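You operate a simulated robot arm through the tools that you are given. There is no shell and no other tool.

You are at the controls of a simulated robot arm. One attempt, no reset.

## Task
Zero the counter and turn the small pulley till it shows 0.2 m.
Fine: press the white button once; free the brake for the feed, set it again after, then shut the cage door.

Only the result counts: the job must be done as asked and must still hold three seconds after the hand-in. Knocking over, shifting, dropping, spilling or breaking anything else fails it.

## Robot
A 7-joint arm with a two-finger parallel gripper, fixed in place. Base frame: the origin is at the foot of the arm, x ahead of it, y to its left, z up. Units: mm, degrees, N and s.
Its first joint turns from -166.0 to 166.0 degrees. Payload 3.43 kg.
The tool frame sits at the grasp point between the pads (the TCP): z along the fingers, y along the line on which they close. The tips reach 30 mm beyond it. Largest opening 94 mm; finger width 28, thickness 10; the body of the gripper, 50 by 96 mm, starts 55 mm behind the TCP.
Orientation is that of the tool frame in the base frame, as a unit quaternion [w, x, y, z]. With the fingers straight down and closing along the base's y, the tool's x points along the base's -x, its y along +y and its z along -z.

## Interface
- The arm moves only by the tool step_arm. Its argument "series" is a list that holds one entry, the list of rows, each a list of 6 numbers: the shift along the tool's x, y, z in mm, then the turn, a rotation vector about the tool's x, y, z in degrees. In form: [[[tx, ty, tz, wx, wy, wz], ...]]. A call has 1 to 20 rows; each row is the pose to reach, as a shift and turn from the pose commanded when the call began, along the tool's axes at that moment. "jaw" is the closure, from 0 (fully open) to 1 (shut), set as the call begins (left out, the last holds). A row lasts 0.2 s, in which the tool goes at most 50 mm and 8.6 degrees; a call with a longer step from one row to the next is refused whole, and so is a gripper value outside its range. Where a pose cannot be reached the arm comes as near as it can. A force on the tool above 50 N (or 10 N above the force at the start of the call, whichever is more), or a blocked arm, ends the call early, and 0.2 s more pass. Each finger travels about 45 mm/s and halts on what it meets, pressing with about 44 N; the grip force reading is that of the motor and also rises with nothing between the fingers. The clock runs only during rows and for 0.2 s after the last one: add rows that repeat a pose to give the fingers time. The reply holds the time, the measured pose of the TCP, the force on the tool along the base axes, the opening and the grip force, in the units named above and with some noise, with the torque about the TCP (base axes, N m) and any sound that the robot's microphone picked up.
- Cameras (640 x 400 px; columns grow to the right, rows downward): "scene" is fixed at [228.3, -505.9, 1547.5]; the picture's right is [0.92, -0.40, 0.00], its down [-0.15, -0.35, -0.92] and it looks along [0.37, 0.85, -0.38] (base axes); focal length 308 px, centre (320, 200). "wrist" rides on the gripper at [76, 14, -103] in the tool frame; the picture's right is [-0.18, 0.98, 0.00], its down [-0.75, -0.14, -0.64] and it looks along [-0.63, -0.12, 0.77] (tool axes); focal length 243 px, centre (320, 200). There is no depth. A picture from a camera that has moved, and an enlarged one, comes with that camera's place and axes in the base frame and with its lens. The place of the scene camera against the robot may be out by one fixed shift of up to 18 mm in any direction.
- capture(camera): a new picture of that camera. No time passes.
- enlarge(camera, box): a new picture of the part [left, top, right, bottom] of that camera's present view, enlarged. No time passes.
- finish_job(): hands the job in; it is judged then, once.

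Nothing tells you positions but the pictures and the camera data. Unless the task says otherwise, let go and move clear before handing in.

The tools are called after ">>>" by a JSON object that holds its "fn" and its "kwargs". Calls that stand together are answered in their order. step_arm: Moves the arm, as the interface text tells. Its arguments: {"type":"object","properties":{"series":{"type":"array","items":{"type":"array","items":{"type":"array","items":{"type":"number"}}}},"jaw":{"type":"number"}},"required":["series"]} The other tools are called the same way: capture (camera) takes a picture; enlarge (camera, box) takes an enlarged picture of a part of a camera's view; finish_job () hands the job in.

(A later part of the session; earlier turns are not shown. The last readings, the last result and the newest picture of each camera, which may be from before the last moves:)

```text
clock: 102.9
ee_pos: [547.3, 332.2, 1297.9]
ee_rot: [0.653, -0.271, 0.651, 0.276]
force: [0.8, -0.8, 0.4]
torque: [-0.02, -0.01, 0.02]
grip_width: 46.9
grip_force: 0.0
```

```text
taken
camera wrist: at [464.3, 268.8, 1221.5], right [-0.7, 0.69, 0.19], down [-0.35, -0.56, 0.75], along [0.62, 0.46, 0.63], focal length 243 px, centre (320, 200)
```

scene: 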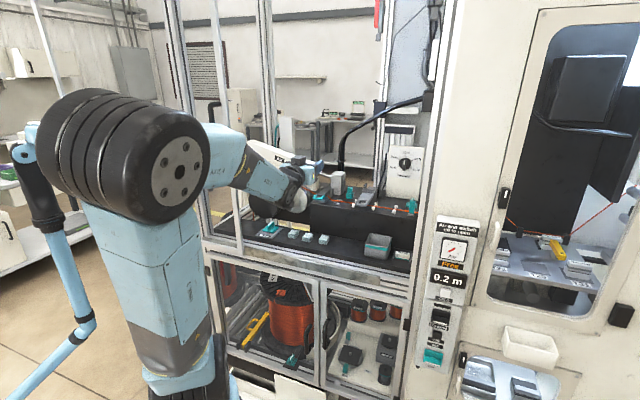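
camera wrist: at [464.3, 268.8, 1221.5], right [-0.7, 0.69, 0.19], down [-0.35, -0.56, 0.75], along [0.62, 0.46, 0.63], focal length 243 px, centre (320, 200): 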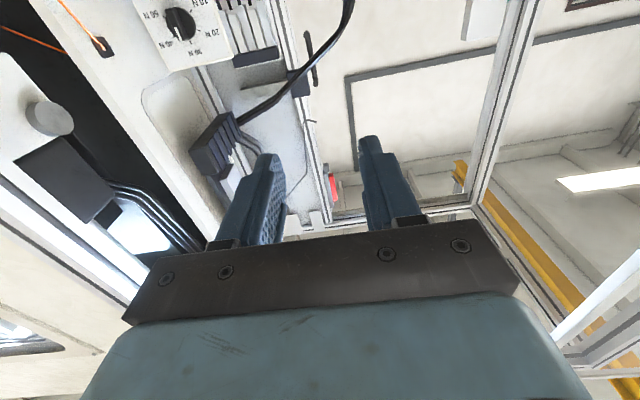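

>>> {"fn": "step_arm", "kwargs": {"series": [[[-11.5, 35, -7.5, 0, 0, 0], [-23, 70, -15, 0, 0, 0], [-34.5, 105, -22.5, 0, 0, 0], [-46, 140, -30, 0, 0, 0], [-57.5, 175, -37.5, 0, 0, 0], [-69, 210, -45, 0, 0, 0], [-80.5, 245, -52.5, 0, 0, 0], [-92, 280, -60, 0, 0, 0], [-92, 280, -60, 0, 0, 0]]]}}

>>> {"fn": "capture", "kwargs": {"camera": "wrist"}}

>>> {"fn": "capture", "kwargs": {"camera": "scene"}}

```text
clock: 104.9
ee_pos: [312.0, 483.0, 1391.1]
ee_rot: [0.652, -0.267, 0.655, 0.273]
force: [-0.3, -0.4, 0.4]
torque: [0.03, -0.01, -0.03]
grip_width: 46.8
grip_force: 0.1
```

```text
taken
camera wrist: at [227.1, 420.6, 1315.4], right [-0.69, 0.69, 0.19], down [-0.35, -0.56, 0.75], along [0.63, 0.45, 0.63], focal length 243 px, centre (320, 200)
```

wrist: 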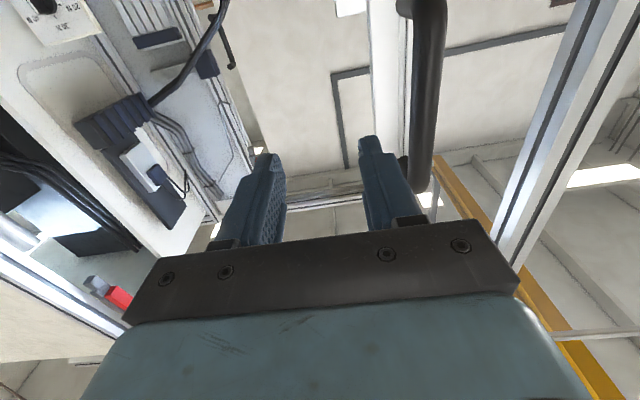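

```text
taken
```

scene: 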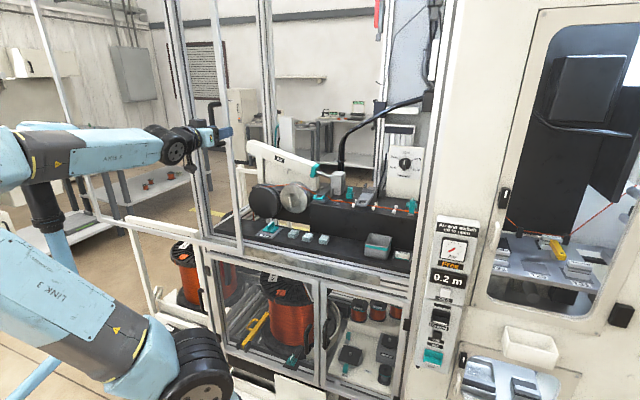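

The handle is a vertical dark bar just left of the door's right post. I'll take zooms from here and from 100 mm to the right to triangulate it.

>>> {"fn": "enlarge", "kwargs": {"camera": "wrist", "box": [340, 0, 540, 200]}}

>>> {"fn": "step_arm", "kwargs": {"series": [[[0, -33, 0, 0, 0, 0], [0, -66, 0, 0, 0, 0], [0, -100, 0, 0, 0, 0], [0, -100, 0, 0, 0, 0]]]}}

>>> {"fn": "enlarge", "kwargs": {"camera": "wrist", "box": [400, 0, 600, 200]}}

>>> {"fn": "capture", "kwargs": {"camera": "wrist"}}

```text
2.00 times, centred on (440, 100) of wrist
camera zoom: at [227.1, 420.6, 1315.4], right [-0.69, 0.69, 0.19], down [-0.35, -0.56, 0.75], along [0.63, 0.45, 0.63], focal length 485 px, centre (80, 400)
```

zoom: 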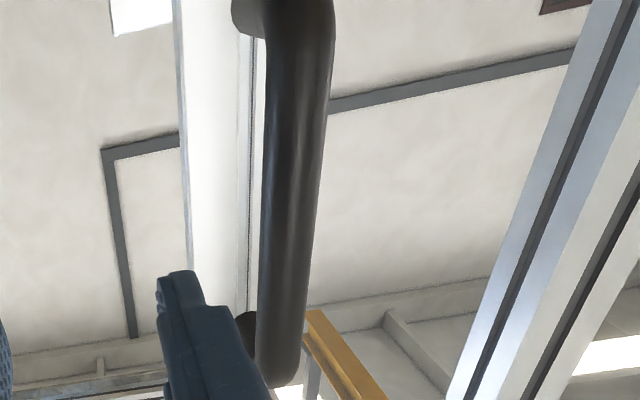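

```text
clock: 105.9
ee_pos: [376.1, 415.4, 1391.0]
ee_rot: [0.653, -0.272, 0.651, 0.275]
force: [0.0, -1.0, 0.0]
torque: [0.0, -0.02, 0.01]
grip_width: 47.2
grip_force: 0.1
```

```text
2.00 times, centred on (500, 100) of wrist
camera zoom: at [293.7, 352.2, 1314.1], right [-0.7, 0.69, 0.19], down [-0.35, -0.56, 0.75], along [0.62, 0.46, 0.63], focal length 485 px, centre (-40, 400)
```

zoom: 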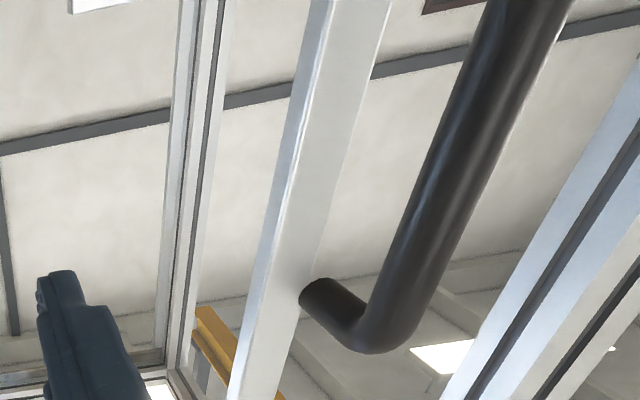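

```text
taken
camera wrist: at [293.7, 352.2, 1314.1], right [-0.7, 0.69, 0.19], down [-0.35, -0.56, 0.75], along [0.62, 0.46, 0.63], focal length 243 px, centre (320, 200)
```

wrist: 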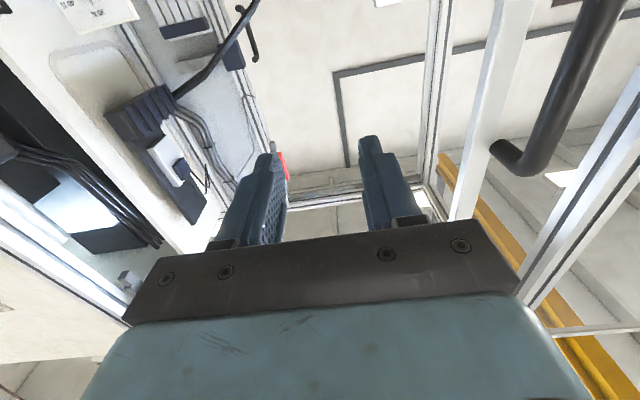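

The handle bar is about 24 mm thick at a≈-208, b≈651, from z≈1320 to 1466, standing about 12 mm off the door post. I'll line up in front of it with the fingers open.

>>> {"fn": "step_arm", "kwargs": {"series": [[[0, 36, 0, 0, 0, 0], [0, 72, 0, 0, 0, 0], [0, 108, 0, 0, 0, 0], [0, 144, 0, 0, 0, 0], [0, 179, 0, 0, 0, 0], [0, 179, 15, 0, 0, 0], [0, 179, 15, 0, 0, 0]]]}}

>>> {"fn": "capture", "kwargs": {"camera": "wrist"}}

>>> {"fn": "enlarge", "kwargs": {"camera": "wrist", "box": [220, 0, 420, 200]}}

>>> {"fn": "capture", "kwargs": {"camera": "scene"}}

```text
clock: 107.0
ee_pos: [371.9, 424.1, 1415.5]
ee_rot: [0.663, -0.159, 0.687, 0.252]
force: [-0.4, 0.0, -0.7]
torque: [0.01, 0.0, -0.08]
grip_width: 47.1
grip_force: 0.0
stopped in row 5: the arm was blocked; the commanded pose is now the measured one
```

```text
taken
camera wrist: at [272.3, 387.1, 1341.4], right [-0.53, 0.79, 0.32], down [-0.4, -0.56, 0.72], along [0.75, 0.26, 0.61], focal length 243 px, centre (320, 200)
```

wrist: 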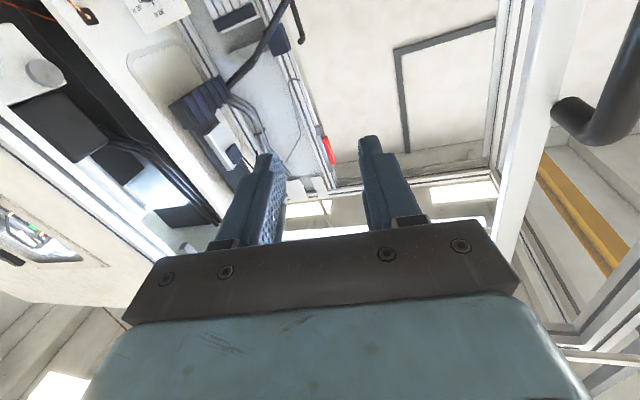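

```text
2.00 times, centred on (320, 100) of wrist
camera zoom: at [272.3, 387.1, 1341.4], right [-0.53, 0.79, 0.32], down [-0.4, -0.56, 0.72], along [0.75, 0.26, 0.61], focal length 485 px, centre (320, 400)
```

zoom: 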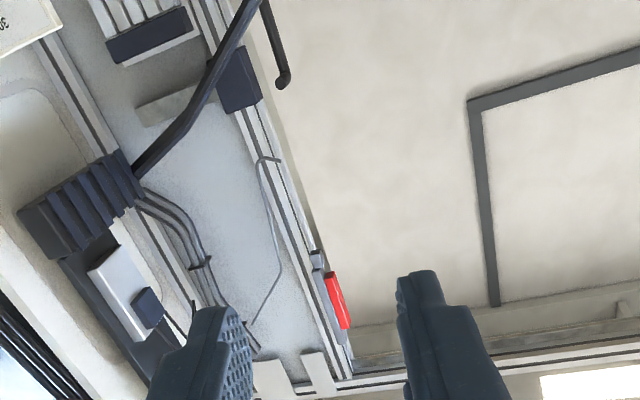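

```text
taken
```

scene: 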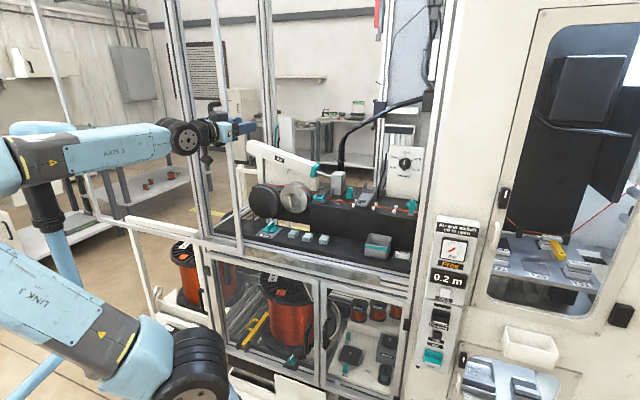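

The arm reported a block with zero tool force and only about 9 mm of travel; the tool had yawed about 13°. It looks like a posture change in the elbow rather than contact. I'll correct the orientation in place and look again before moving.

>>> {"fn": "step_arm", "kwargs": {"series": [[[0, 0, 0, -3.7, 0.4, -2.6], [0, 0, 0, -7.4, 0.7, -5.2], [0, 0, 0, -11.1, 1.1, -7.8], [0, 0, 0, -11.1, 1.1, -7.8]]]}}

>>> {"fn": "capture", "kwargs": {"camera": "scene"}}

```text
clock: 108.0
ee_pos: [369.4, 427.6, 1418.4]
ee_rot: [0.654, -0.274, 0.651, 0.272]
force: [0.2, 0.0, 0.3]
torque: [-0.01, -0.01, 0.01]
grip_width: 46.8
grip_force: 0.1
```

```text
taken
```

scene: 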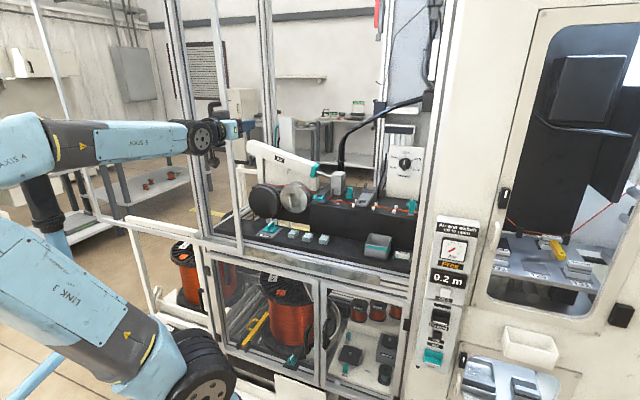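

>>> {"fn": "step_arm", "kwargs": {"series": [[[5, 12, 0, 0, 0, 0], [10, 24, 0, 0, 0, 0], [15, 36, 0, 0, 0, 0], [15, 36, 0, 0, 0, 0]]]}}

>>> {"fn": "capture", "kwargs": {"camera": "scene"}}

```text
clock: 109.0
ee_pos: [343.1, 452.2, 1402.2]
ee_rot: [0.654, -0.274, 0.651, 0.271]
force: [0.0, 0.6, -1.0]
torque: [-0.02, -0.01, 0.01]
grip_width: 47.1
grip_force: 0.0
```

```text
taken
```

scene: 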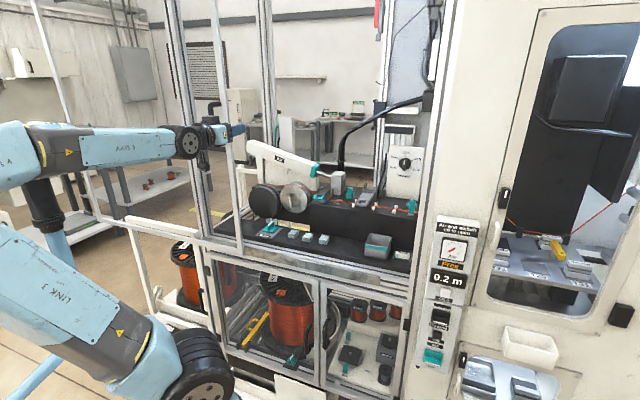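

It moves normally at a slower pace. I'll continue left slowly to line up with the handle.

>>> {"fn": "step_arm", "kwargs": {"series": [[[1, 12, 0, 0, 0, 0], [2, 24, 0, 0, 0, 0], [3, 36, 0, 0, 0, 0], [4, 48, 0, 0, 0, 0], [5, 60, 0, 0, 0, 0], [6, 72, 0, 0, 0, 0], [7, 84, 0, 0, 0, 0], [8, 96, 0, 0, 0, 0], [9, 108, 0, 0, 0, 0], [9, 120, 0, 0, 0, 0], [9, 130, 0, 0, 0, 0], [9, 130, 0, 0, 0, 0]]]}}

>>> {"fn": "capture", "kwargs": {"camera": "wrist"}}

>>> {"fn": "enlarge", "kwargs": {"camera": "wrist", "box": [220, 0, 420, 200]}}

>>> {"fn": "capture", "kwargs": {"camera": "scene"}}

```text
clock: 110.9
ee_pos: [362.3, 446.9, 1415.5]
ee_rot: [0.661, -0.189, 0.679, 0.258]
force: [0.0, 1.0, 0.5]
torque: [0.01, 0.03, -0.05]
grip_width: 47.1
grip_force: 0.1
stopped in row 9: the arm was blocked; the commanded pose is now the measured one
```

```text
taken
camera wrist: at [267.1, 402.4, 1340.9], right [-0.58, 0.77, 0.28], down [-0.39, -0.56, 0.73], along [0.72, 0.31, 0.62], focal length 243 px, centre (320, 200)
```

wrist: 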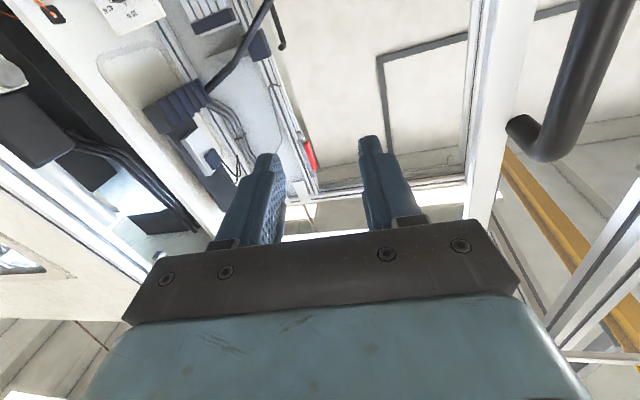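

```text
2.00 times, centred on (320, 100) of wrist
camera zoom: at [267.1, 402.4, 1340.9], right [-0.58, 0.77, 0.28], down [-0.39, -0.56, 0.73], along [0.72, 0.31, 0.62], focal length 485 px, centre (320, 400)
```

zoom: 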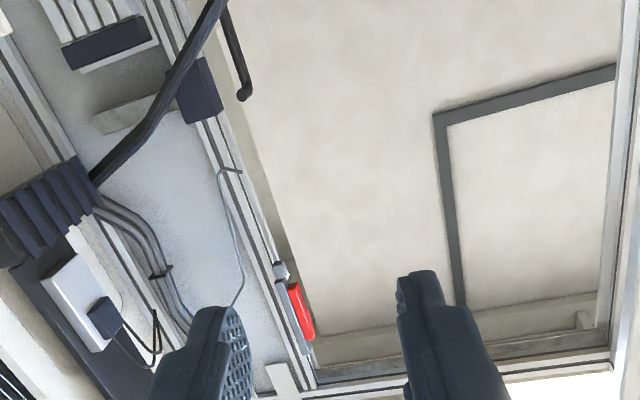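

```text
taken
```

scene: 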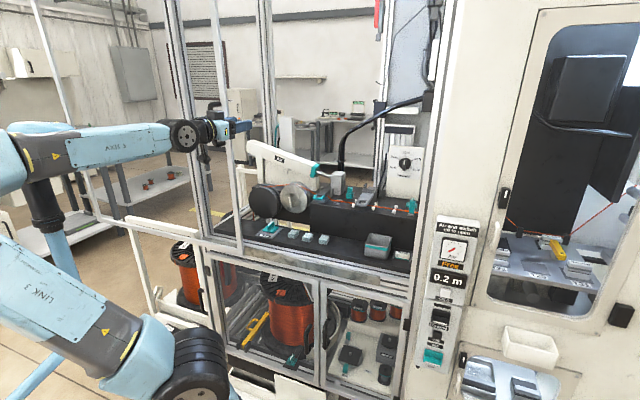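

The arm keeps stalling with the elbow folded far left and the wrist too close to the base. A tool pitched 45° down and forward puts the wrist higher and further out, and still lets the fingers straddle the vertical bar. I'll reorient to that here.

>>> {"fn": "step_arm", "kwargs": {"series": [[[0, 0, 0, -0.8, 6.5, -1.2], [0, 0, 0, -1.5, 13.1, -2.5], [0, 0, 0, -2.3, 19.6, -3.7], [0, 0, 0, -3.1, 26.1, -5.0], [0, 0, 0, -3.9, 32.6, -6.2], [0, 0, 0, -4.6, 39.2, -7.5], [0, 0, 0, -5.4, 45.7, -8.7], [0, 0, 0, -5.4, 45.7, -8.7]]]}}

>>> {"fn": "capture", "kwargs": {"camera": "scene"}}

>>> {"fn": "capture", "kwargs": {"camera": "wrist"}}

```text
clock: 112.7
ee_pos: [360.4, 449.3, 1417.4]
ee_rot: [0.354, -0.356, 0.853, 0.145]
force: [0.2, 0.0, -0.3]
torque: [-0.01, -0.02, -0.01]
grip_width: 47.1
grip_force: 0.0
```

```text
taken
```

scene: 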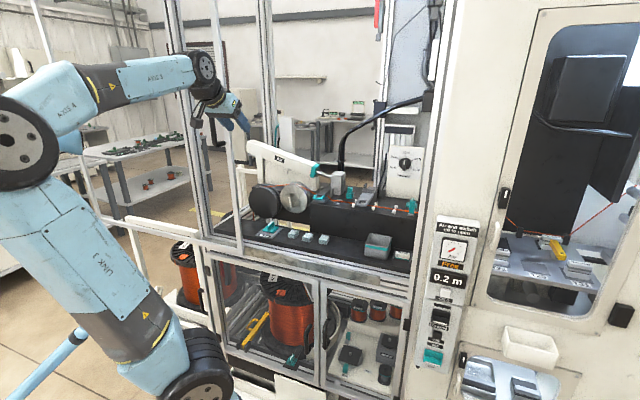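

```text
taken
camera wrist: at [260.1, 369.5, 1435.6], right [-0.61, 0.79, 0.13], down [0.15, -0.04, 0.99], along [0.78, 0.62, -0.1], focal length 243 px, centre (320, 200)
```

wrist: 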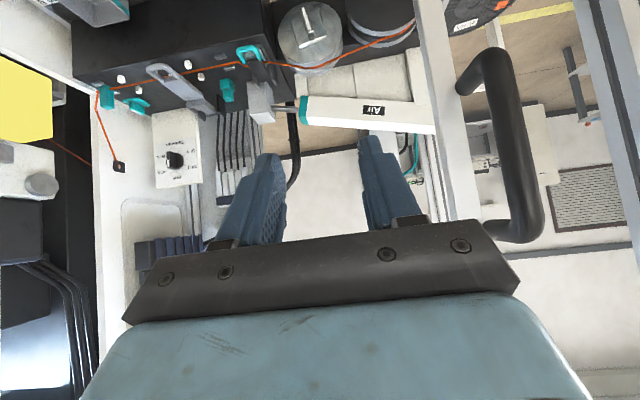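

This posture is healthier and the whole handle is in view. I'll move left slowly to line up in front of it.

>>> {"fn": "step_arm", "kwargs": {"series": [[[0.4, 12, 2.8, 0, 0, 0], [0.8, 24, 5.5, 0, 0, 0], [1.2, 36, 8.3, 0, 0, 0], [1.7, 48, 11, 0, 0, 0], [2.1, 60, 13.8, 0, 0, 0], [2.5, 72, 16.6, 0, 0, 0], [2.9, 84, 19.4, 0, 0, 0], [3.3, 96, 22, 0, 0, 0], [3.8, 108, 24.9, 0, 0, 0], [4.2, 120, 27.7, 0, 0, 0], [4.6, 132, 30.4, 0, 0, 0], [5, 144, 33.2, 0, 0, 0], [5, 144, 33.2, 0, 0, 0]]]}}

>>> {"fn": "capture", "kwargs": {"camera": "wrist"}}

>>> {"fn": "capture", "kwargs": {"camera": "scene"}}

```text
clock: 115.5
ee_pos: [272.1, 565.1, 1389.9]
ee_rot: [0.355, -0.356, 0.852, 0.146]
force: [0.2, 0.2, -0.1]
torque: [-0.03, -0.03, 0.03]
grip_width: 46.9
grip_force: 0.0
```

```text
taken
camera wrist: at [172.1, 484.9, 1407.7], right [-0.61, 0.79, 0.13], down [0.15, -0.04, 0.99], along [0.78, 0.62, -0.09], focal length 243 px, centre (320, 200)
```

wrist: 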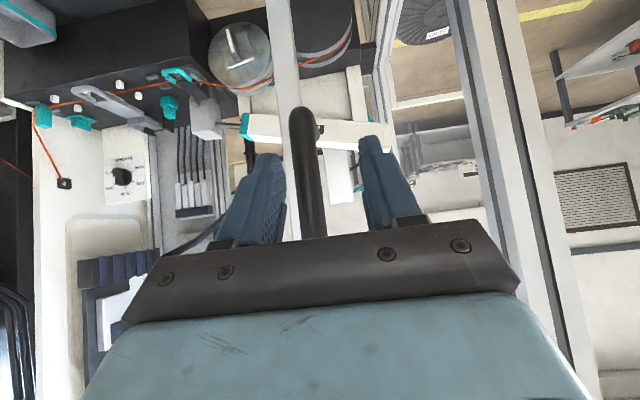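

```text
taken
```

scene: 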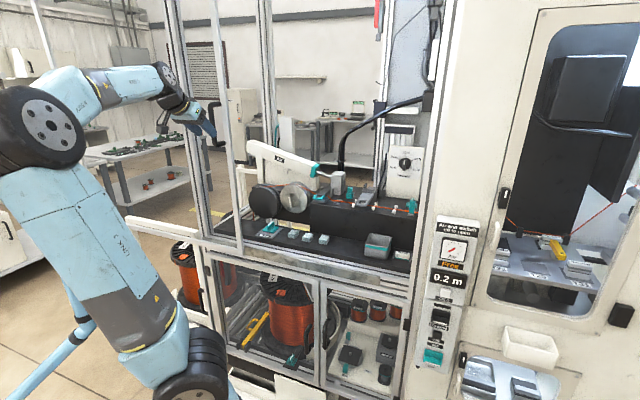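

>>> {"fn": "enlarge", "kwargs": {"camera": "wrist", "box": [220, 60, 420, 260]}}

>>> {"fn": "enlarge", "kwargs": {"camera": "scene", "box": [150, 50, 290, 190]}}

```text
2.00 times, centred on (320, 160) of wrist
camera zoom: at [172.1, 484.9, 1407.7], right [-0.61, 0.79, 0.13], down [0.15, -0.04, 0.99], along [0.78, 0.62, -0.09], focal length 485 px, centre (320, 280)
```

zoom: 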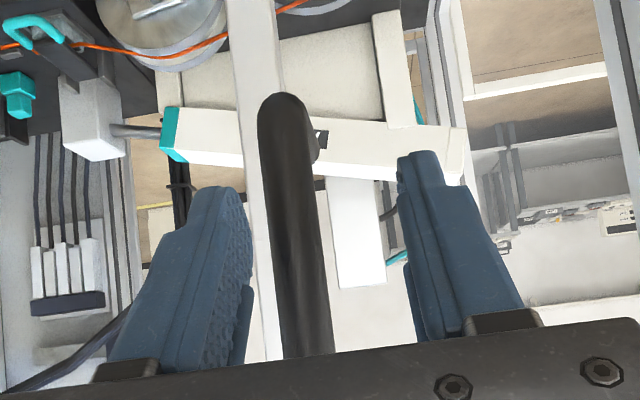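

```text
2.86 times, centred on (220, 120) of scene
camera zoom: at [228.3, -505.9, 1547.5], right [0.92, -0.4, 0.0], down [-0.15, -0.35, -0.92], along [0.37, 0.85, -0.38], focal length 881 px, centre (606, 429)
```

zoom: 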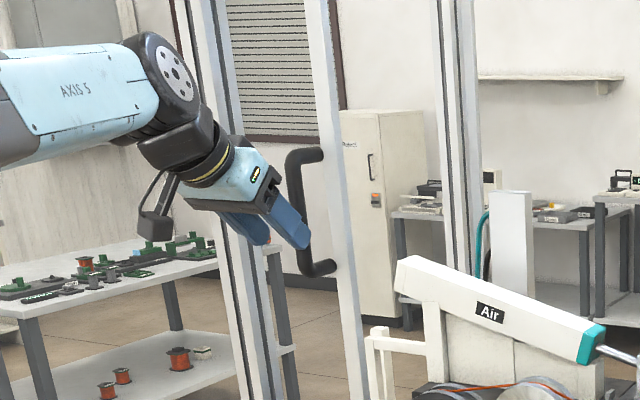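

The bar is at a≈-195. I'll shift right 13 mm to centre on it and ease forward so the fingers straddle it.

>>> {"fn": "step_arm", "kwargs": {"series": [[[0, -7, 0, 0, 0, 0], [0, -13, 0, 0, 0, 0], [-5, -13, 5, 0, 0, 0], [-10, -13, 10, 0, 0, 0], [-15, -13, 15, 0, 0, 0], [-20, -13, 20, 0, 0, 0], [-20, -13, 20, 0, 0, 0]]]}}

>>> {"fn": "enlarge", "kwargs": {"camera": "wrist", "box": [220, 60, 420, 260]}}

>>> {"fn": "enlarge", "kwargs": {"camera": "scene", "box": [180, 70, 280, 170]}}

```text
clock: 117.1
ee_pos: [302.1, 575.6, 1390.1]
ee_rot: [0.354, -0.356, 0.852, 0.145]
force: [0.0, -0.2, 0.1]
torque: [0.01, 0.01, 0.04]
grip_width: 47.0
grip_force: 0.0
```

```text
2.00 times, centred on (320, 160) of wrist
camera zoom: at [201.6, 496.1, 1408.0], right [-0.61, 0.79, 0.13], down [0.15, -0.04, 0.99], along [0.78, 0.62, -0.09], focal length 485 px, centre (320, 280)
```

zoom: 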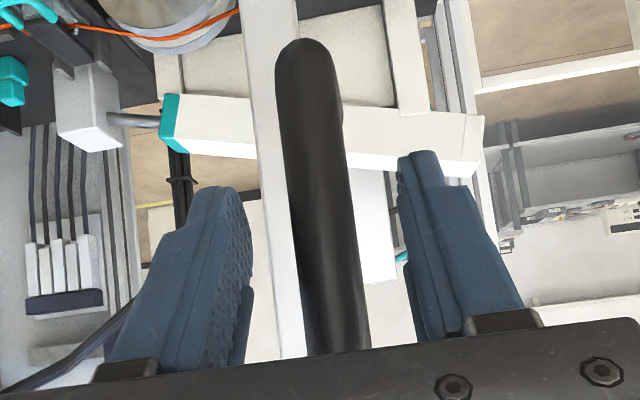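

```text
4.00 times, centred on (230, 120) of scene
camera zoom: at [228.3, -505.9, 1547.5], right [0.92, -0.4, 0.0], down [-0.15, -0.35, -0.92], along [0.37, 0.85, -0.38], focal length 1233 px, centre (680, 520)
```

zoom: 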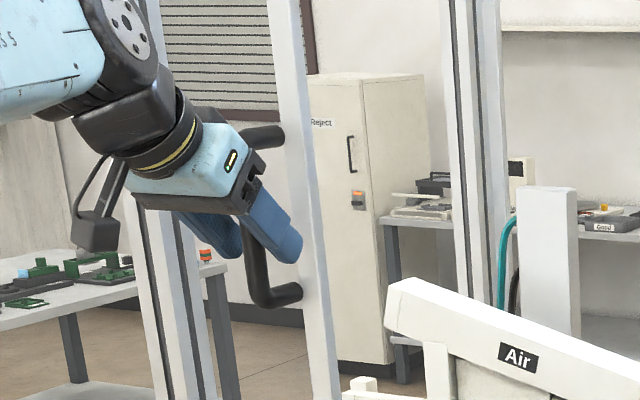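

>>> {"fn": "step_arm", "kwargs": {"series": [[[-3, 0, 3, 0, 0, 0], [-6, 0, 6, 0, 0, 0], [-6, 0, 6, 0, 0, 0]]]}}

>>> {"fn": "step_arm", "kwargs": {"series": [[[0, 0, 0, 0, 0, 0], [0, 0, 0, 0, 0, 0], [0, 0, 0, 0, 0, 0], [0, 0, 0, 0, 0, 0]]], "jaw": 1}}

>>> {"fn": "enlarge", "kwargs": {"camera": "wrist", "box": [220, 60, 420, 260]}}

>>> {"fn": "enlarge", "kwargs": {"camera": "scene", "box": [180, 70, 280, 170]}}

```text
clock: 117.9
ee_pos: [307.1, 582.0, 1389.6]
ee_rot: [0.355, -0.355, 0.852, 0.145]
force: [0.4, 0.0, -0.7]
torque: [0.0, 0.0, -0.01]
grip_width: 47.1
grip_force: 0.1
```

```text
clock: 118.9
ee_pos: [309.1, 582.3, 1389.4]
ee_rot: [0.355, -0.355, 0.852, 0.146]
force: [-1.0, 2.8, 0.6]
torque: [0.13, -0.17, 0.01]
grip_width: 22.0
grip_force: 45.2
```

```text
2.00 times, centred on (320, 160) of wrist
camera zoom: at [207.4, 502.4, 1407.9], right [-0.61, 0.79, 0.13], down [0.15, -0.04, 0.99], along [0.78, 0.62, -0.09], focal length 485 px, centre (320, 280)
```

zoom: 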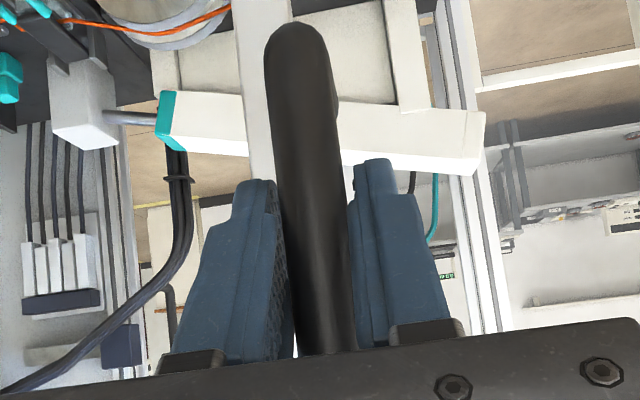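

```text
4.00 times, centred on (230, 120) of scene
camera zoom: at [228.3, -505.9, 1547.5], right [0.92, -0.4, 0.0], down [-0.15, -0.35, -0.92], along [0.37, 0.85, -0.38], focal length 1233 px, centre (680, 520)
```

zoom: 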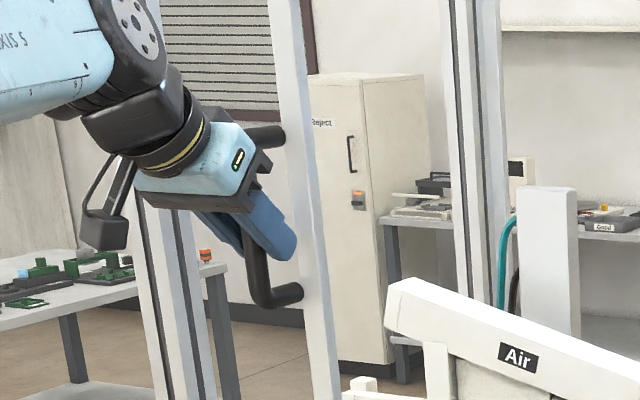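

The handle is gripped, 22 mm wide. I'll slide it right gently at first to confirm the door moves.

>>> {"fn": "step_arm", "kwargs": {"series": [[[0, -6, 0, 0, 0, 0], [0, -12, 0, 0, 0, 0], [0, -20, 0, 0, 0, 0], [0, -30, 0, 0, 0, 0], [0, -30, 0, 0, 0, 0]]]}}

>>> {"fn": "capture", "kwargs": {"camera": "scene"}}

>>> {"fn": "enlarge", "kwargs": {"camera": "wrist", "box": [220, 60, 420, 260]}}

```text
clock: 120.1
ee_pos: [330.7, 561.2, 1390.0]
ee_rot: [0.355, -0.355, 0.853, 0.144]
force: [-1.8, -4.1, -6.6]
torque: [-0.02, 0.03, 0.01]
grip_width: 22.0
grip_force: 44.8
```

```text
taken
```

scene: 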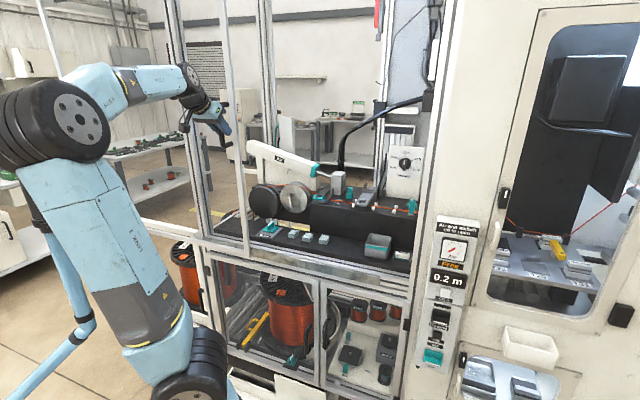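

```text
2.00 times, centred on (320, 160) of wrist
camera zoom: at [229.2, 480.6, 1408.1], right [-0.6, 0.79, 0.13], down [0.15, -0.04, 0.99], along [0.78, 0.62, -0.1], focal length 485 px, centre (320, 280)
```

zoom: 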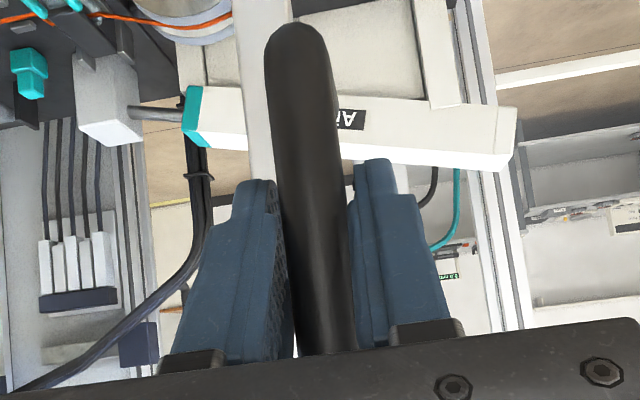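

The door slides freely with the handle. I'll keep sliding it right at a moderate pace, checking as I go.

>>> {"fn": "step_arm", "kwargs": {"series": [[[0, -12, 0, 0, 0, 0], [0, -24, 0, 0, 0, 0], [0, -36, 0, 0, 0, 0], [0, -48, 0, 0, 0, 0], [0, -60, 0, 0, 0, 0], [0, -72, 0, 0, 0, 0], [0, -84, 0, 0, 0, 0], [0, -96, 0, 0, 0, 0], [0, -108, 0, 0, 0, 0], [0, -120, 0, 0, 0, 0], [0, -120, 0, 0, 0, 0]]]}}

>>> {"fn": "capture", "kwargs": {"camera": "scene"}}

```text
clock: 122.5
ee_pos: [415.1, 474.5, 1390.9]
ee_rot: [0.354, -0.355, 0.853, 0.145]
force: [-5.6, -8.9, -24.0]
torque: [0.07, -0.03, -0.11]
grip_width: 22.2
grip_force: 44.8
```

```text
taken
```

scene: 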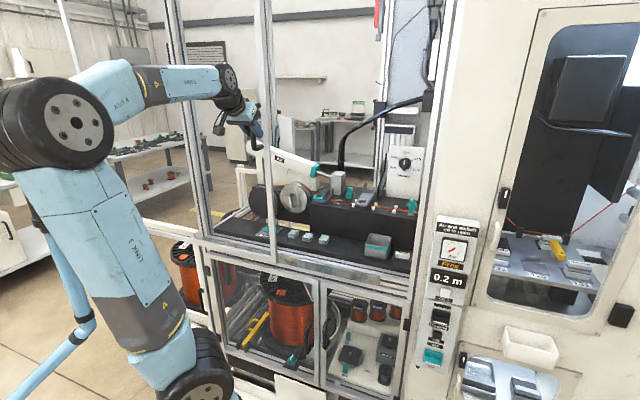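

>>> {"fn": "step_arm", "kwargs": {"series": [[[1.8, -12, 0.4, 0, 0, 0], [1.8, -24, 0.4, 0, 0, 0], [1.8, -36, 0.4, 0, 0, 0], [1.8, -48, 0.4, 0, 0, 0], [1.8, -60, 0.4, 0, 0, 0], [1.8, -72, 0.4, 0, 0, 0], [1.8, -84, 0.4, 0, 0, 0], [1.8, -96, 0.4, 0, 0, 0], [1.8, -108, 0.4, 0, 0, 0], [1.8, -120, 0.4, 0, 0, 0], [1.8, -120, 0.4, 0, 0, 0]]]}}

>>> {"fn": "capture", "kwargs": {"camera": "scene"}}

```text
clock: 124.9
ee_pos: [498.8, 391.4, 1390.1]
ee_rot: [0.355, -0.354, 0.853, 0.145]
force: [16.1, 12.0, 23.5]
torque: [-0.18, 0.23, 0.01]
grip_width: 22.0
grip_force: 45.2
```

```text
taken
```

scene: 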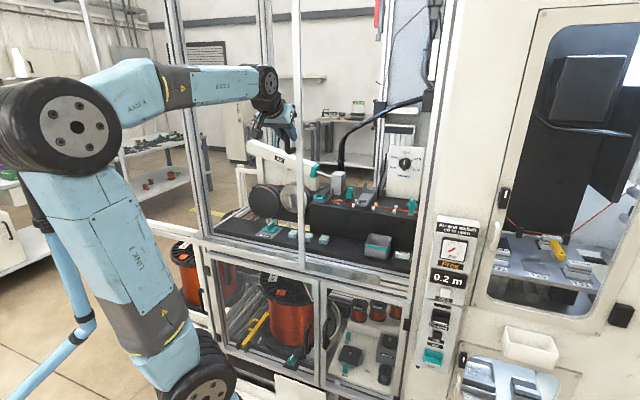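

>>> {"fn": "step_arm", "kwargs": {"series": [[[-1, -12, -0.2, 0, 0, 0], [-1, -24, -0.2, 0, 0, 0], [-1, -36, -0.2, 0, 0, 0], [-1, -48, -0.2, 0, 0, 0], [-1, -60, -0.2, 0, 0, 0], [-1, -72, -0.2, 0, 0, 0], [-1, -84, -0.2, 0, 0, 0], [-1, -96, -0.2, 0, 0, 0], [-1, -108, -0.2, 0, 0, 0], [-1, -120, -0.2, 0, 0, 0], [-1, -120, -0.2, 0, 0, 0]]]}}

>>> {"fn": "capture", "kwargs": {"camera": "scene"}}

```text
clock: 127.3
ee_pos: [584.1, 304.9, 1389.9]
ee_rot: [0.354, -0.355, 0.853, 0.146]
force: [-5.7, -7.7, -15.5]
torque: [-0.01, 0.04, -0.02]
grip_width: 22.1
grip_force: 44.9
```

```text
taken
```

scene: 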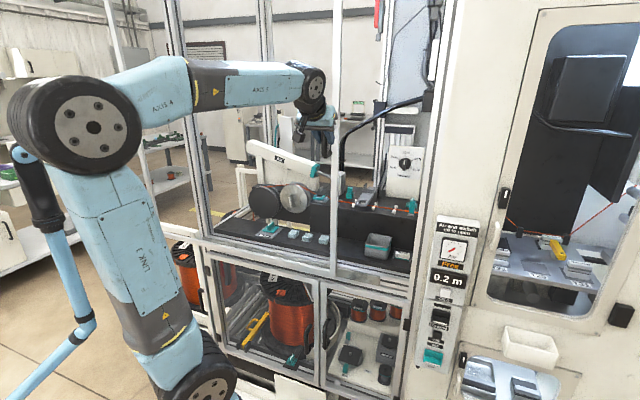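

>>> {"fn": "step_arm", "kwargs": {"series": [[[0.5, -12, 0.1, 0, 0, 0], [0.5, -24, 0.1, 0, 0, 0], [0.5, -36, 0.1, 0, 0, 0], [0.5, -48, 0.1, 0, 0, 0], [0.5, -60, 0.1, 0, 0, 0], [0.5, -72, 0.1, 0, 0, 0], [0.5, -84, 0.1, 0, 0, 0], [0.5, -96, 0.1, 0, 0, 0], [0.5, -108, 0.1, 0, 0, 0], [0.5, -120, 0.1, 0, 0, 0], [0.5, -120, 0.1, 0, 0, 0]]]}}

>>> {"fn": "capture", "kwargs": {"camera": "scene"}}

>>> {"fn": "capture", "kwargs": {"camera": "wrist"}}

```text
clock: 129.7
ee_pos: [669.0, 221.0, 1391.9]
ee_rot: [0.356, -0.354, 0.853, 0.144]
force: [-4.7, -8.2, -17.3]
torque: [-0.28, 0.27, -0.1]
grip_width: 22.3
grip_force: 45.1
```

```text
taken
```

scene: 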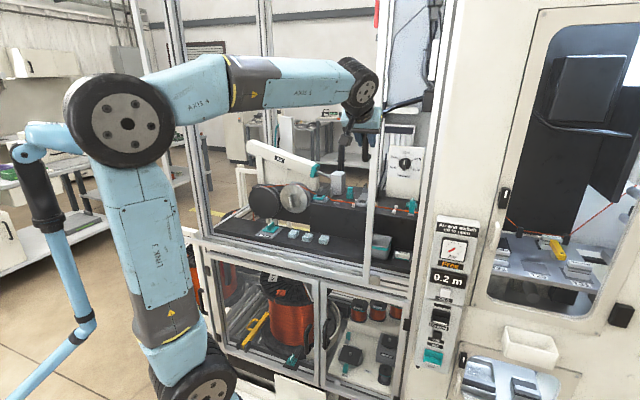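

```text
taken
camera wrist: at [569.3, 140.8, 1409.2], right [-0.6, 0.79, 0.13], down [0.15, -0.04, 0.99], along [0.78, 0.62, -0.09], focal length 243 px, centre (320, 200)
```

wrist: 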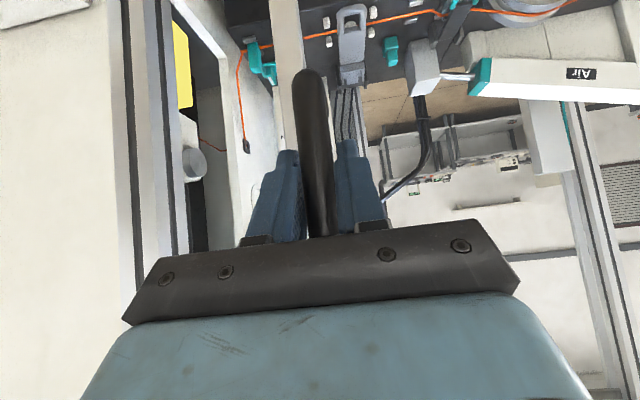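

The door is nearing the right post. I'll continue in smaller steps until it meets its stop.

>>> {"fn": "step_arm", "kwargs": {"series": [[[0.7, -8, 0.2, 0, 0, 0], [0.7, -16, 0.2, 0, 0, 0], [0.7, -24, 0.2, 0, 0, 0], [0.7, -32, 0.2, 0, 0, 0], [0.7, -40, 0.2, 0, 0, 0], [0.7, -48, 0.2, 0, 0, 0], [0.7, -56, 0.2, 0, 0, 0], [0.7, -56, 0.2, 0, 0, 0]]]}}

>>> {"fn": "capture", "kwargs": {"camera": "scene"}}

>>> {"fn": "capture", "kwargs": {"camera": "wrist"}}

```text
clock: 131.5
ee_pos: [708.8, 181.9, 1391.9]
ee_rot: [0.356, -0.354, 0.852, 0.145]
force: [6.3, 3.6, 9.6]
torque: [-0.04, 0.15, 0.02]
grip_width: 22.2
grip_force: 44.9
```

```text
taken
```

scene: 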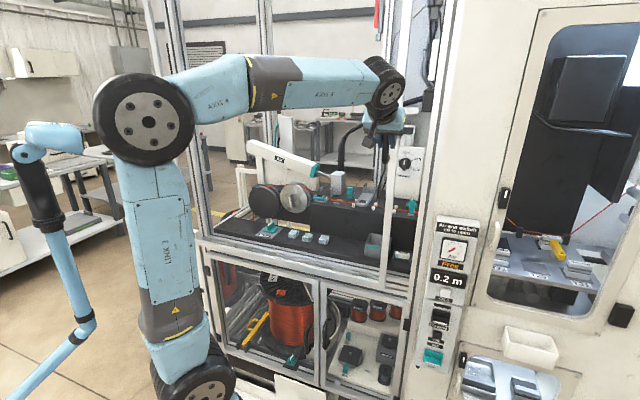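

```text
taken
camera wrist: at [608.4, 101.8, 1409.1], right [-0.6, 0.79, 0.13], down [0.15, -0.04, 0.99], along [0.78, 0.62, -0.09], focal length 243 px, centre (320, 200)
```

wrist: 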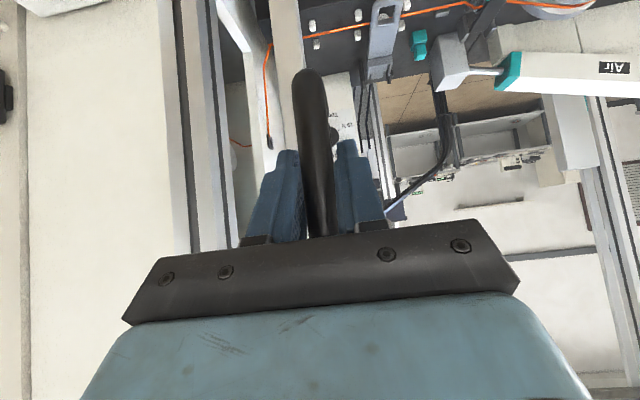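

>>> {"fn": "step_arm", "kwargs": {"series": [[[0, -6, 0, 0, 0, 0], [0, -12, 0, 0, 0, 0], [0, -18, 0, 0, 0, 0], [0, -24, 0, 0, 0, 0], [0, -30, 0, 0, 0, 0], [0, -36, 0, 0, 0, 0], [0, -42, 0, 0, 0, 0], [0, -48, 0, 0, 0, 0], [0, -48, 0, 0, 0, 0]]]}}

>>> {"fn": "capture", "kwargs": {"camera": "scene"}}

>>> {"fn": "capture", "kwargs": {"camera": "wrist"}}

```text
clock: 133.5
ee_pos: [742.6, 148.2, 1391.1]
ee_rot: [0.355, -0.356, 0.852, 0.146]
force: [11.4, 12.0, 19.2]
torque: [-0.38, 0.46, -0.03]
grip_width: 22.1
grip_force: 45.3
```

```text
taken
```

scene: 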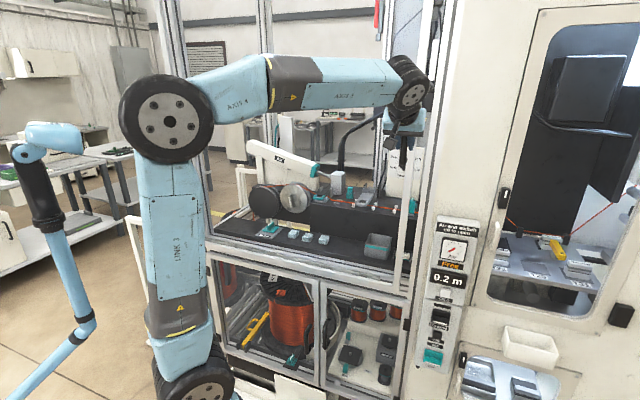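

```text
taken
camera wrist: at [642.0, 68.1, 1409.2], right [-0.6, 0.79, 0.13], down [0.15, -0.04, 0.99], along [0.78, 0.62, -0.09], focal length 243 px, centre (320, 200)
```

wrist: 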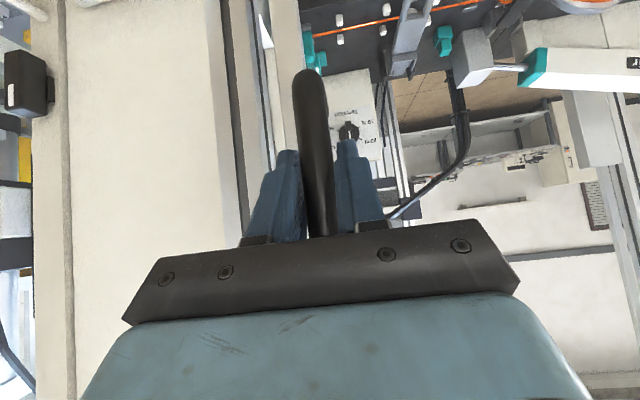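

>>> {"fn": "step_arm", "kwargs": {"series": [[[-0.6, -4, 0, 0, 0, 0], [-0.6, -8, 0, 0, 0, 0], [-0.6, -12, 0, 0, 0, 0], [-0.6, -16, 0, 0, 0, 0], [-0.6, -20, 0, 0, 0, 0], [-0.6, -24, 0, 0, 0, 0], [-0.6, -28, 0, 0, 0, 0], [-0.6, -32, 0, 0, 0, 0], [-0.6, -36, 0, 0, 0, 0], [-0.6, -36, 0, 0, 0, 0]]]}}

>>> {"fn": "capture", "kwargs": {"camera": "scene"}}

>>> {"fn": "capture", "kwargs": {"camera": "wrist"}}

```text
clock: 135.7
ee_pos: [768.0, 122.9, 1390.6]
ee_rot: [0.354, -0.355, 0.853, 0.145]
force: [-0.4, -1.6, -1.3]
torque: [-0.55, 0.56, 0.01]
grip_width: 22.1
grip_force: 45.3
```

```text
taken
```

scene: 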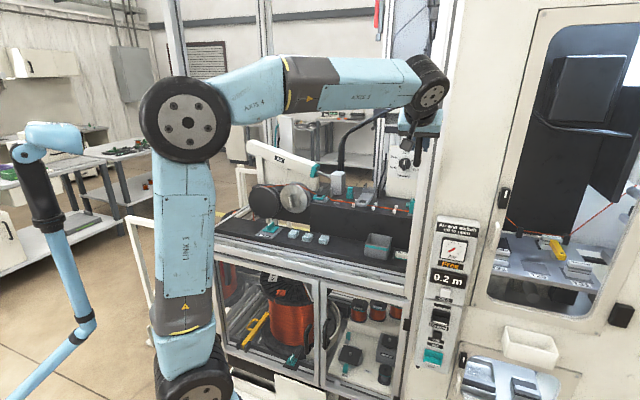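

```text
taken
camera wrist: at [667.8, 42.2, 1409.2], right [-0.6, 0.79, 0.13], down [0.15, -0.04, 0.99], along [0.78, 0.62, -0.1], focal length 243 px, centre (320, 200)
```

wrist: 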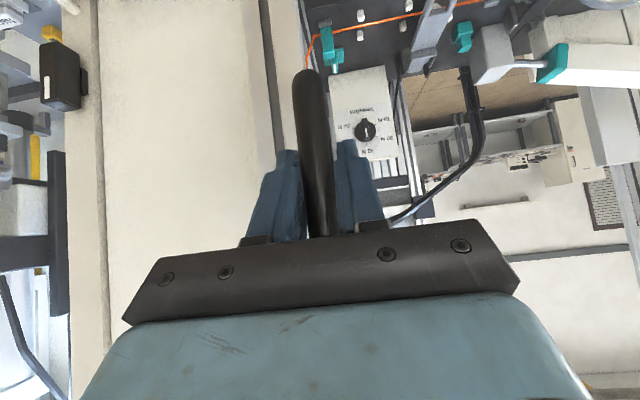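

>>> {"fn": "step_arm", "kwargs": {"series": [[[0, -3, 0, 0, 0, 0], [0, -6, 0, 0, 0, 0], [0, -9, 0, 0, 0, 0], [0, -12, 0, 0, 0, 0], [0, -15, 0, 0, 0, 0], [0, -18, 0, 0, 0, 0], [0, -18, 0, 0, 0, 0]]]}}

>>> {"fn": "enlarge", "kwargs": {"camera": "scene", "box": [360, 0, 480, 300]}}

>>> {"fn": "capture", "kwargs": {"camera": "wrist"}}

```text
clock: 137.1
ee_pos: [777.9, 113.8, 1391.3]
ee_rot: [0.351, -0.359, 0.852, 0.147]
force: [-21.1, 2.4, -2.4]
torque: [-0.01, -0.36, -0.04]
grip_width: 21.9
grip_force: 45.5
stopped in row 7: the force on the tool passed its limit at 52 N (the readings are from after the stop); the commanded pose is now the measured one
```

```text
1.33 times, centred on (420, 150) of scene
camera zoom: at [228.3, -505.9, 1547.5], right [0.92, -0.4, 0.0], down [-0.15, -0.35, -0.92], along [0.37, 0.85, -0.38], focal length 411 px, centre (187, 267)
```

zoom: 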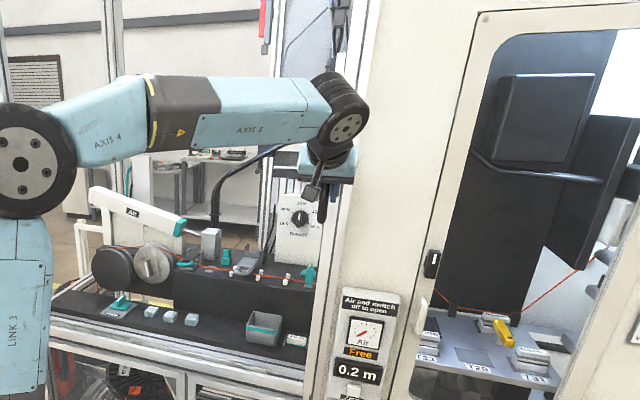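

```text
taken
camera wrist: at [676.8, 33.4, 1410.0], right [-0.61, 0.78, 0.13], down [0.16, -0.04, 0.99], along [0.77, 0.62, -0.1], focal length 243 px, centre (320, 200)
```

wrist: 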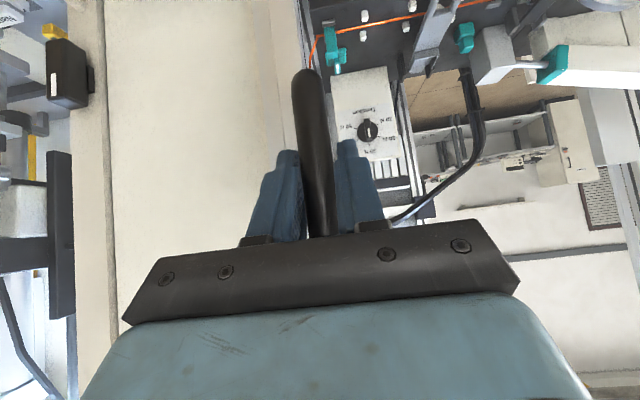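

The door met its stop at 52 N after about 663 mm of travel. I'll release the handle, back away, and inspect.

>>> {"fn": "step_arm", "kwargs": {"series": [[[0, 0, 0, 0, 0, 0], [0, 0, 0, 0, 0, 0], [0, 0, 0, 0, 0, 0]]], "jaw": 0.5}}

>>> {"fn": "step_arm", "kwargs": {"series": [[[7, 0, -7, 0, 0, 0], [14, 0, -14, 0, 0, 0], [28, 0, -28, 0, 0, 0], [50, 0, -50, 0, 0, 0]]]}}

>>> {"fn": "capture", "kwargs": {"camera": "scene"}}

>>> {"fn": "capture", "kwargs": {"camera": "wrist"}}

>>> {"fn": "enlarge", "kwargs": {"camera": "wrist", "box": [220, 0, 420, 200]}}

```text
clock: 137.9
ee_pos: [780.7, 113.3, 1390.2]
ee_rot: [0.351, -0.358, 0.852, 0.148]
force: [-0.3, -0.2, -0.4]
torque: [0.01, -0.01, -0.02]
grip_width: 47.0
grip_force: 0.1
```

```text
clock: 138.9
ee_pos: [731.3, 62.6, 1390.7]
ee_rot: [0.351, -0.359, 0.852, 0.148]
force: [0.6, 0.1, -0.2]
torque: [-0.02, 0.02, -0.01]
grip_width: 47.0
grip_force: 0.0
```

```text
taken
```

scene: 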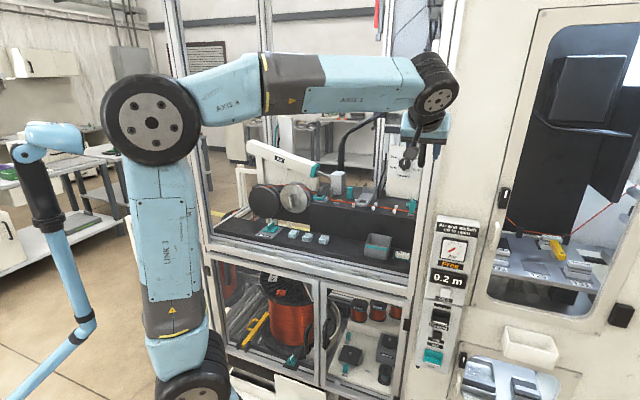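

```text
taken
camera wrist: at [630.7, -18.1, 1409.0], right [-0.61, 0.78, 0.13], down [0.16, -0.04, 0.99], along [0.78, 0.62, -0.1], focal length 243 px, centre (320, 200)
```

wrist: 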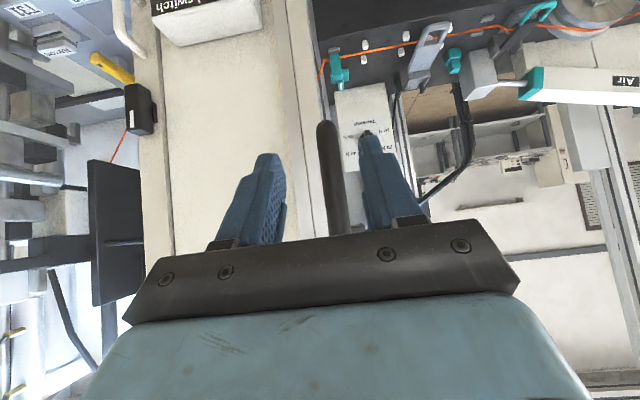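

```text
2.00 times, centred on (320, 100) of wrist
camera zoom: at [630.7, -18.1, 1409.0], right [-0.61, 0.78, 0.13], down [0.16, -0.04, 0.99], along [0.78, 0.62, -0.1], focal length 485 px, centre (320, 400)
```

zoom: 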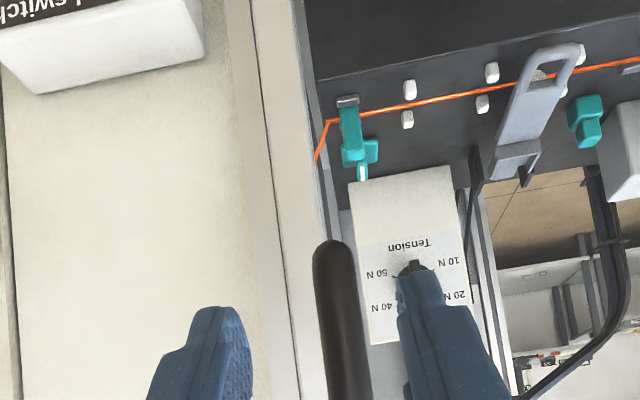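

>>> {"fn": "enlarge", "kwargs": {"camera": "scene", "box": [150, 0, 290, 90]}}

>>> {"fn": "enlarge", "kwargs": {"camera": "scene", "box": [190, 160, 290, 280]}}

>>> {"fn": "enlarge", "kwargs": {"camera": "scene", "box": [360, 120, 480, 300]}}

```text
4.44 times, centred on (220, 45) of scene
camera zoom: at [228.3, -505.9, 1547.5], right [0.92, -0.4, 0.0], down [-0.15, -0.35, -0.92], along [0.37, 0.85, -0.38], focal length 1370 px, centre (764, 889)
```

zoom: 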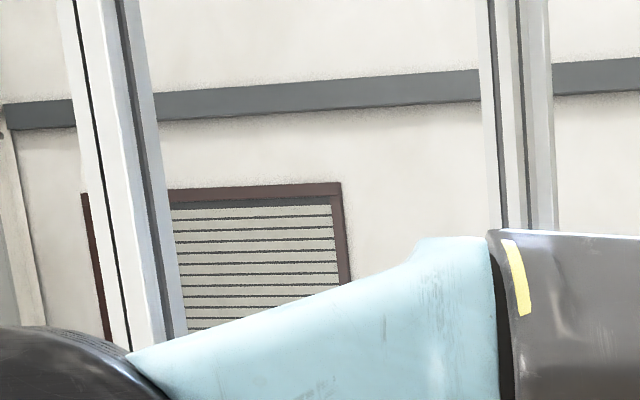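

```text
3.33 times, centred on (240, 220) of scene
camera zoom: at [228.3, -505.9, 1547.5], right [0.92, -0.4, 0.0], down [-0.15, -0.35, -0.92], along [0.37, 0.85, -0.38], focal length 1028 px, centre (587, 133)
```

zoom: 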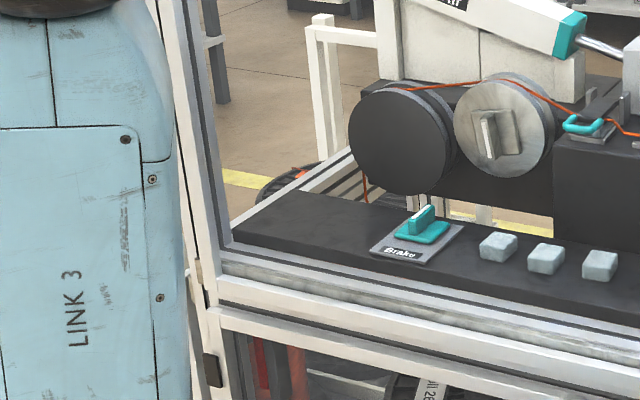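

```text
2.22 times, centred on (420, 210) of scene
camera zoom: at [228.3, -505.9, 1547.5], right [0.92, -0.4, 0.0], down [-0.15, -0.35, -0.92], along [0.37, 0.85, -0.38], focal length 685 px, centre (98, 178)
```

zoom: 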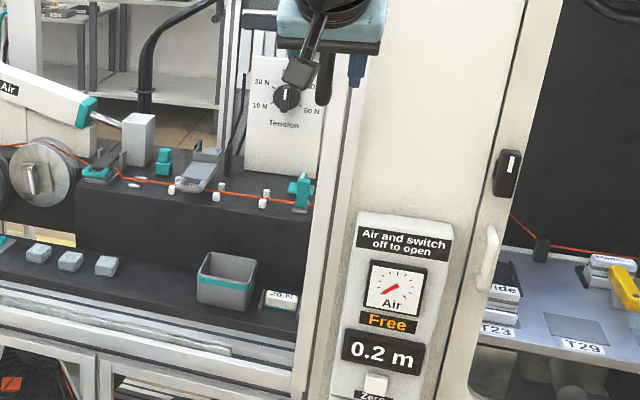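

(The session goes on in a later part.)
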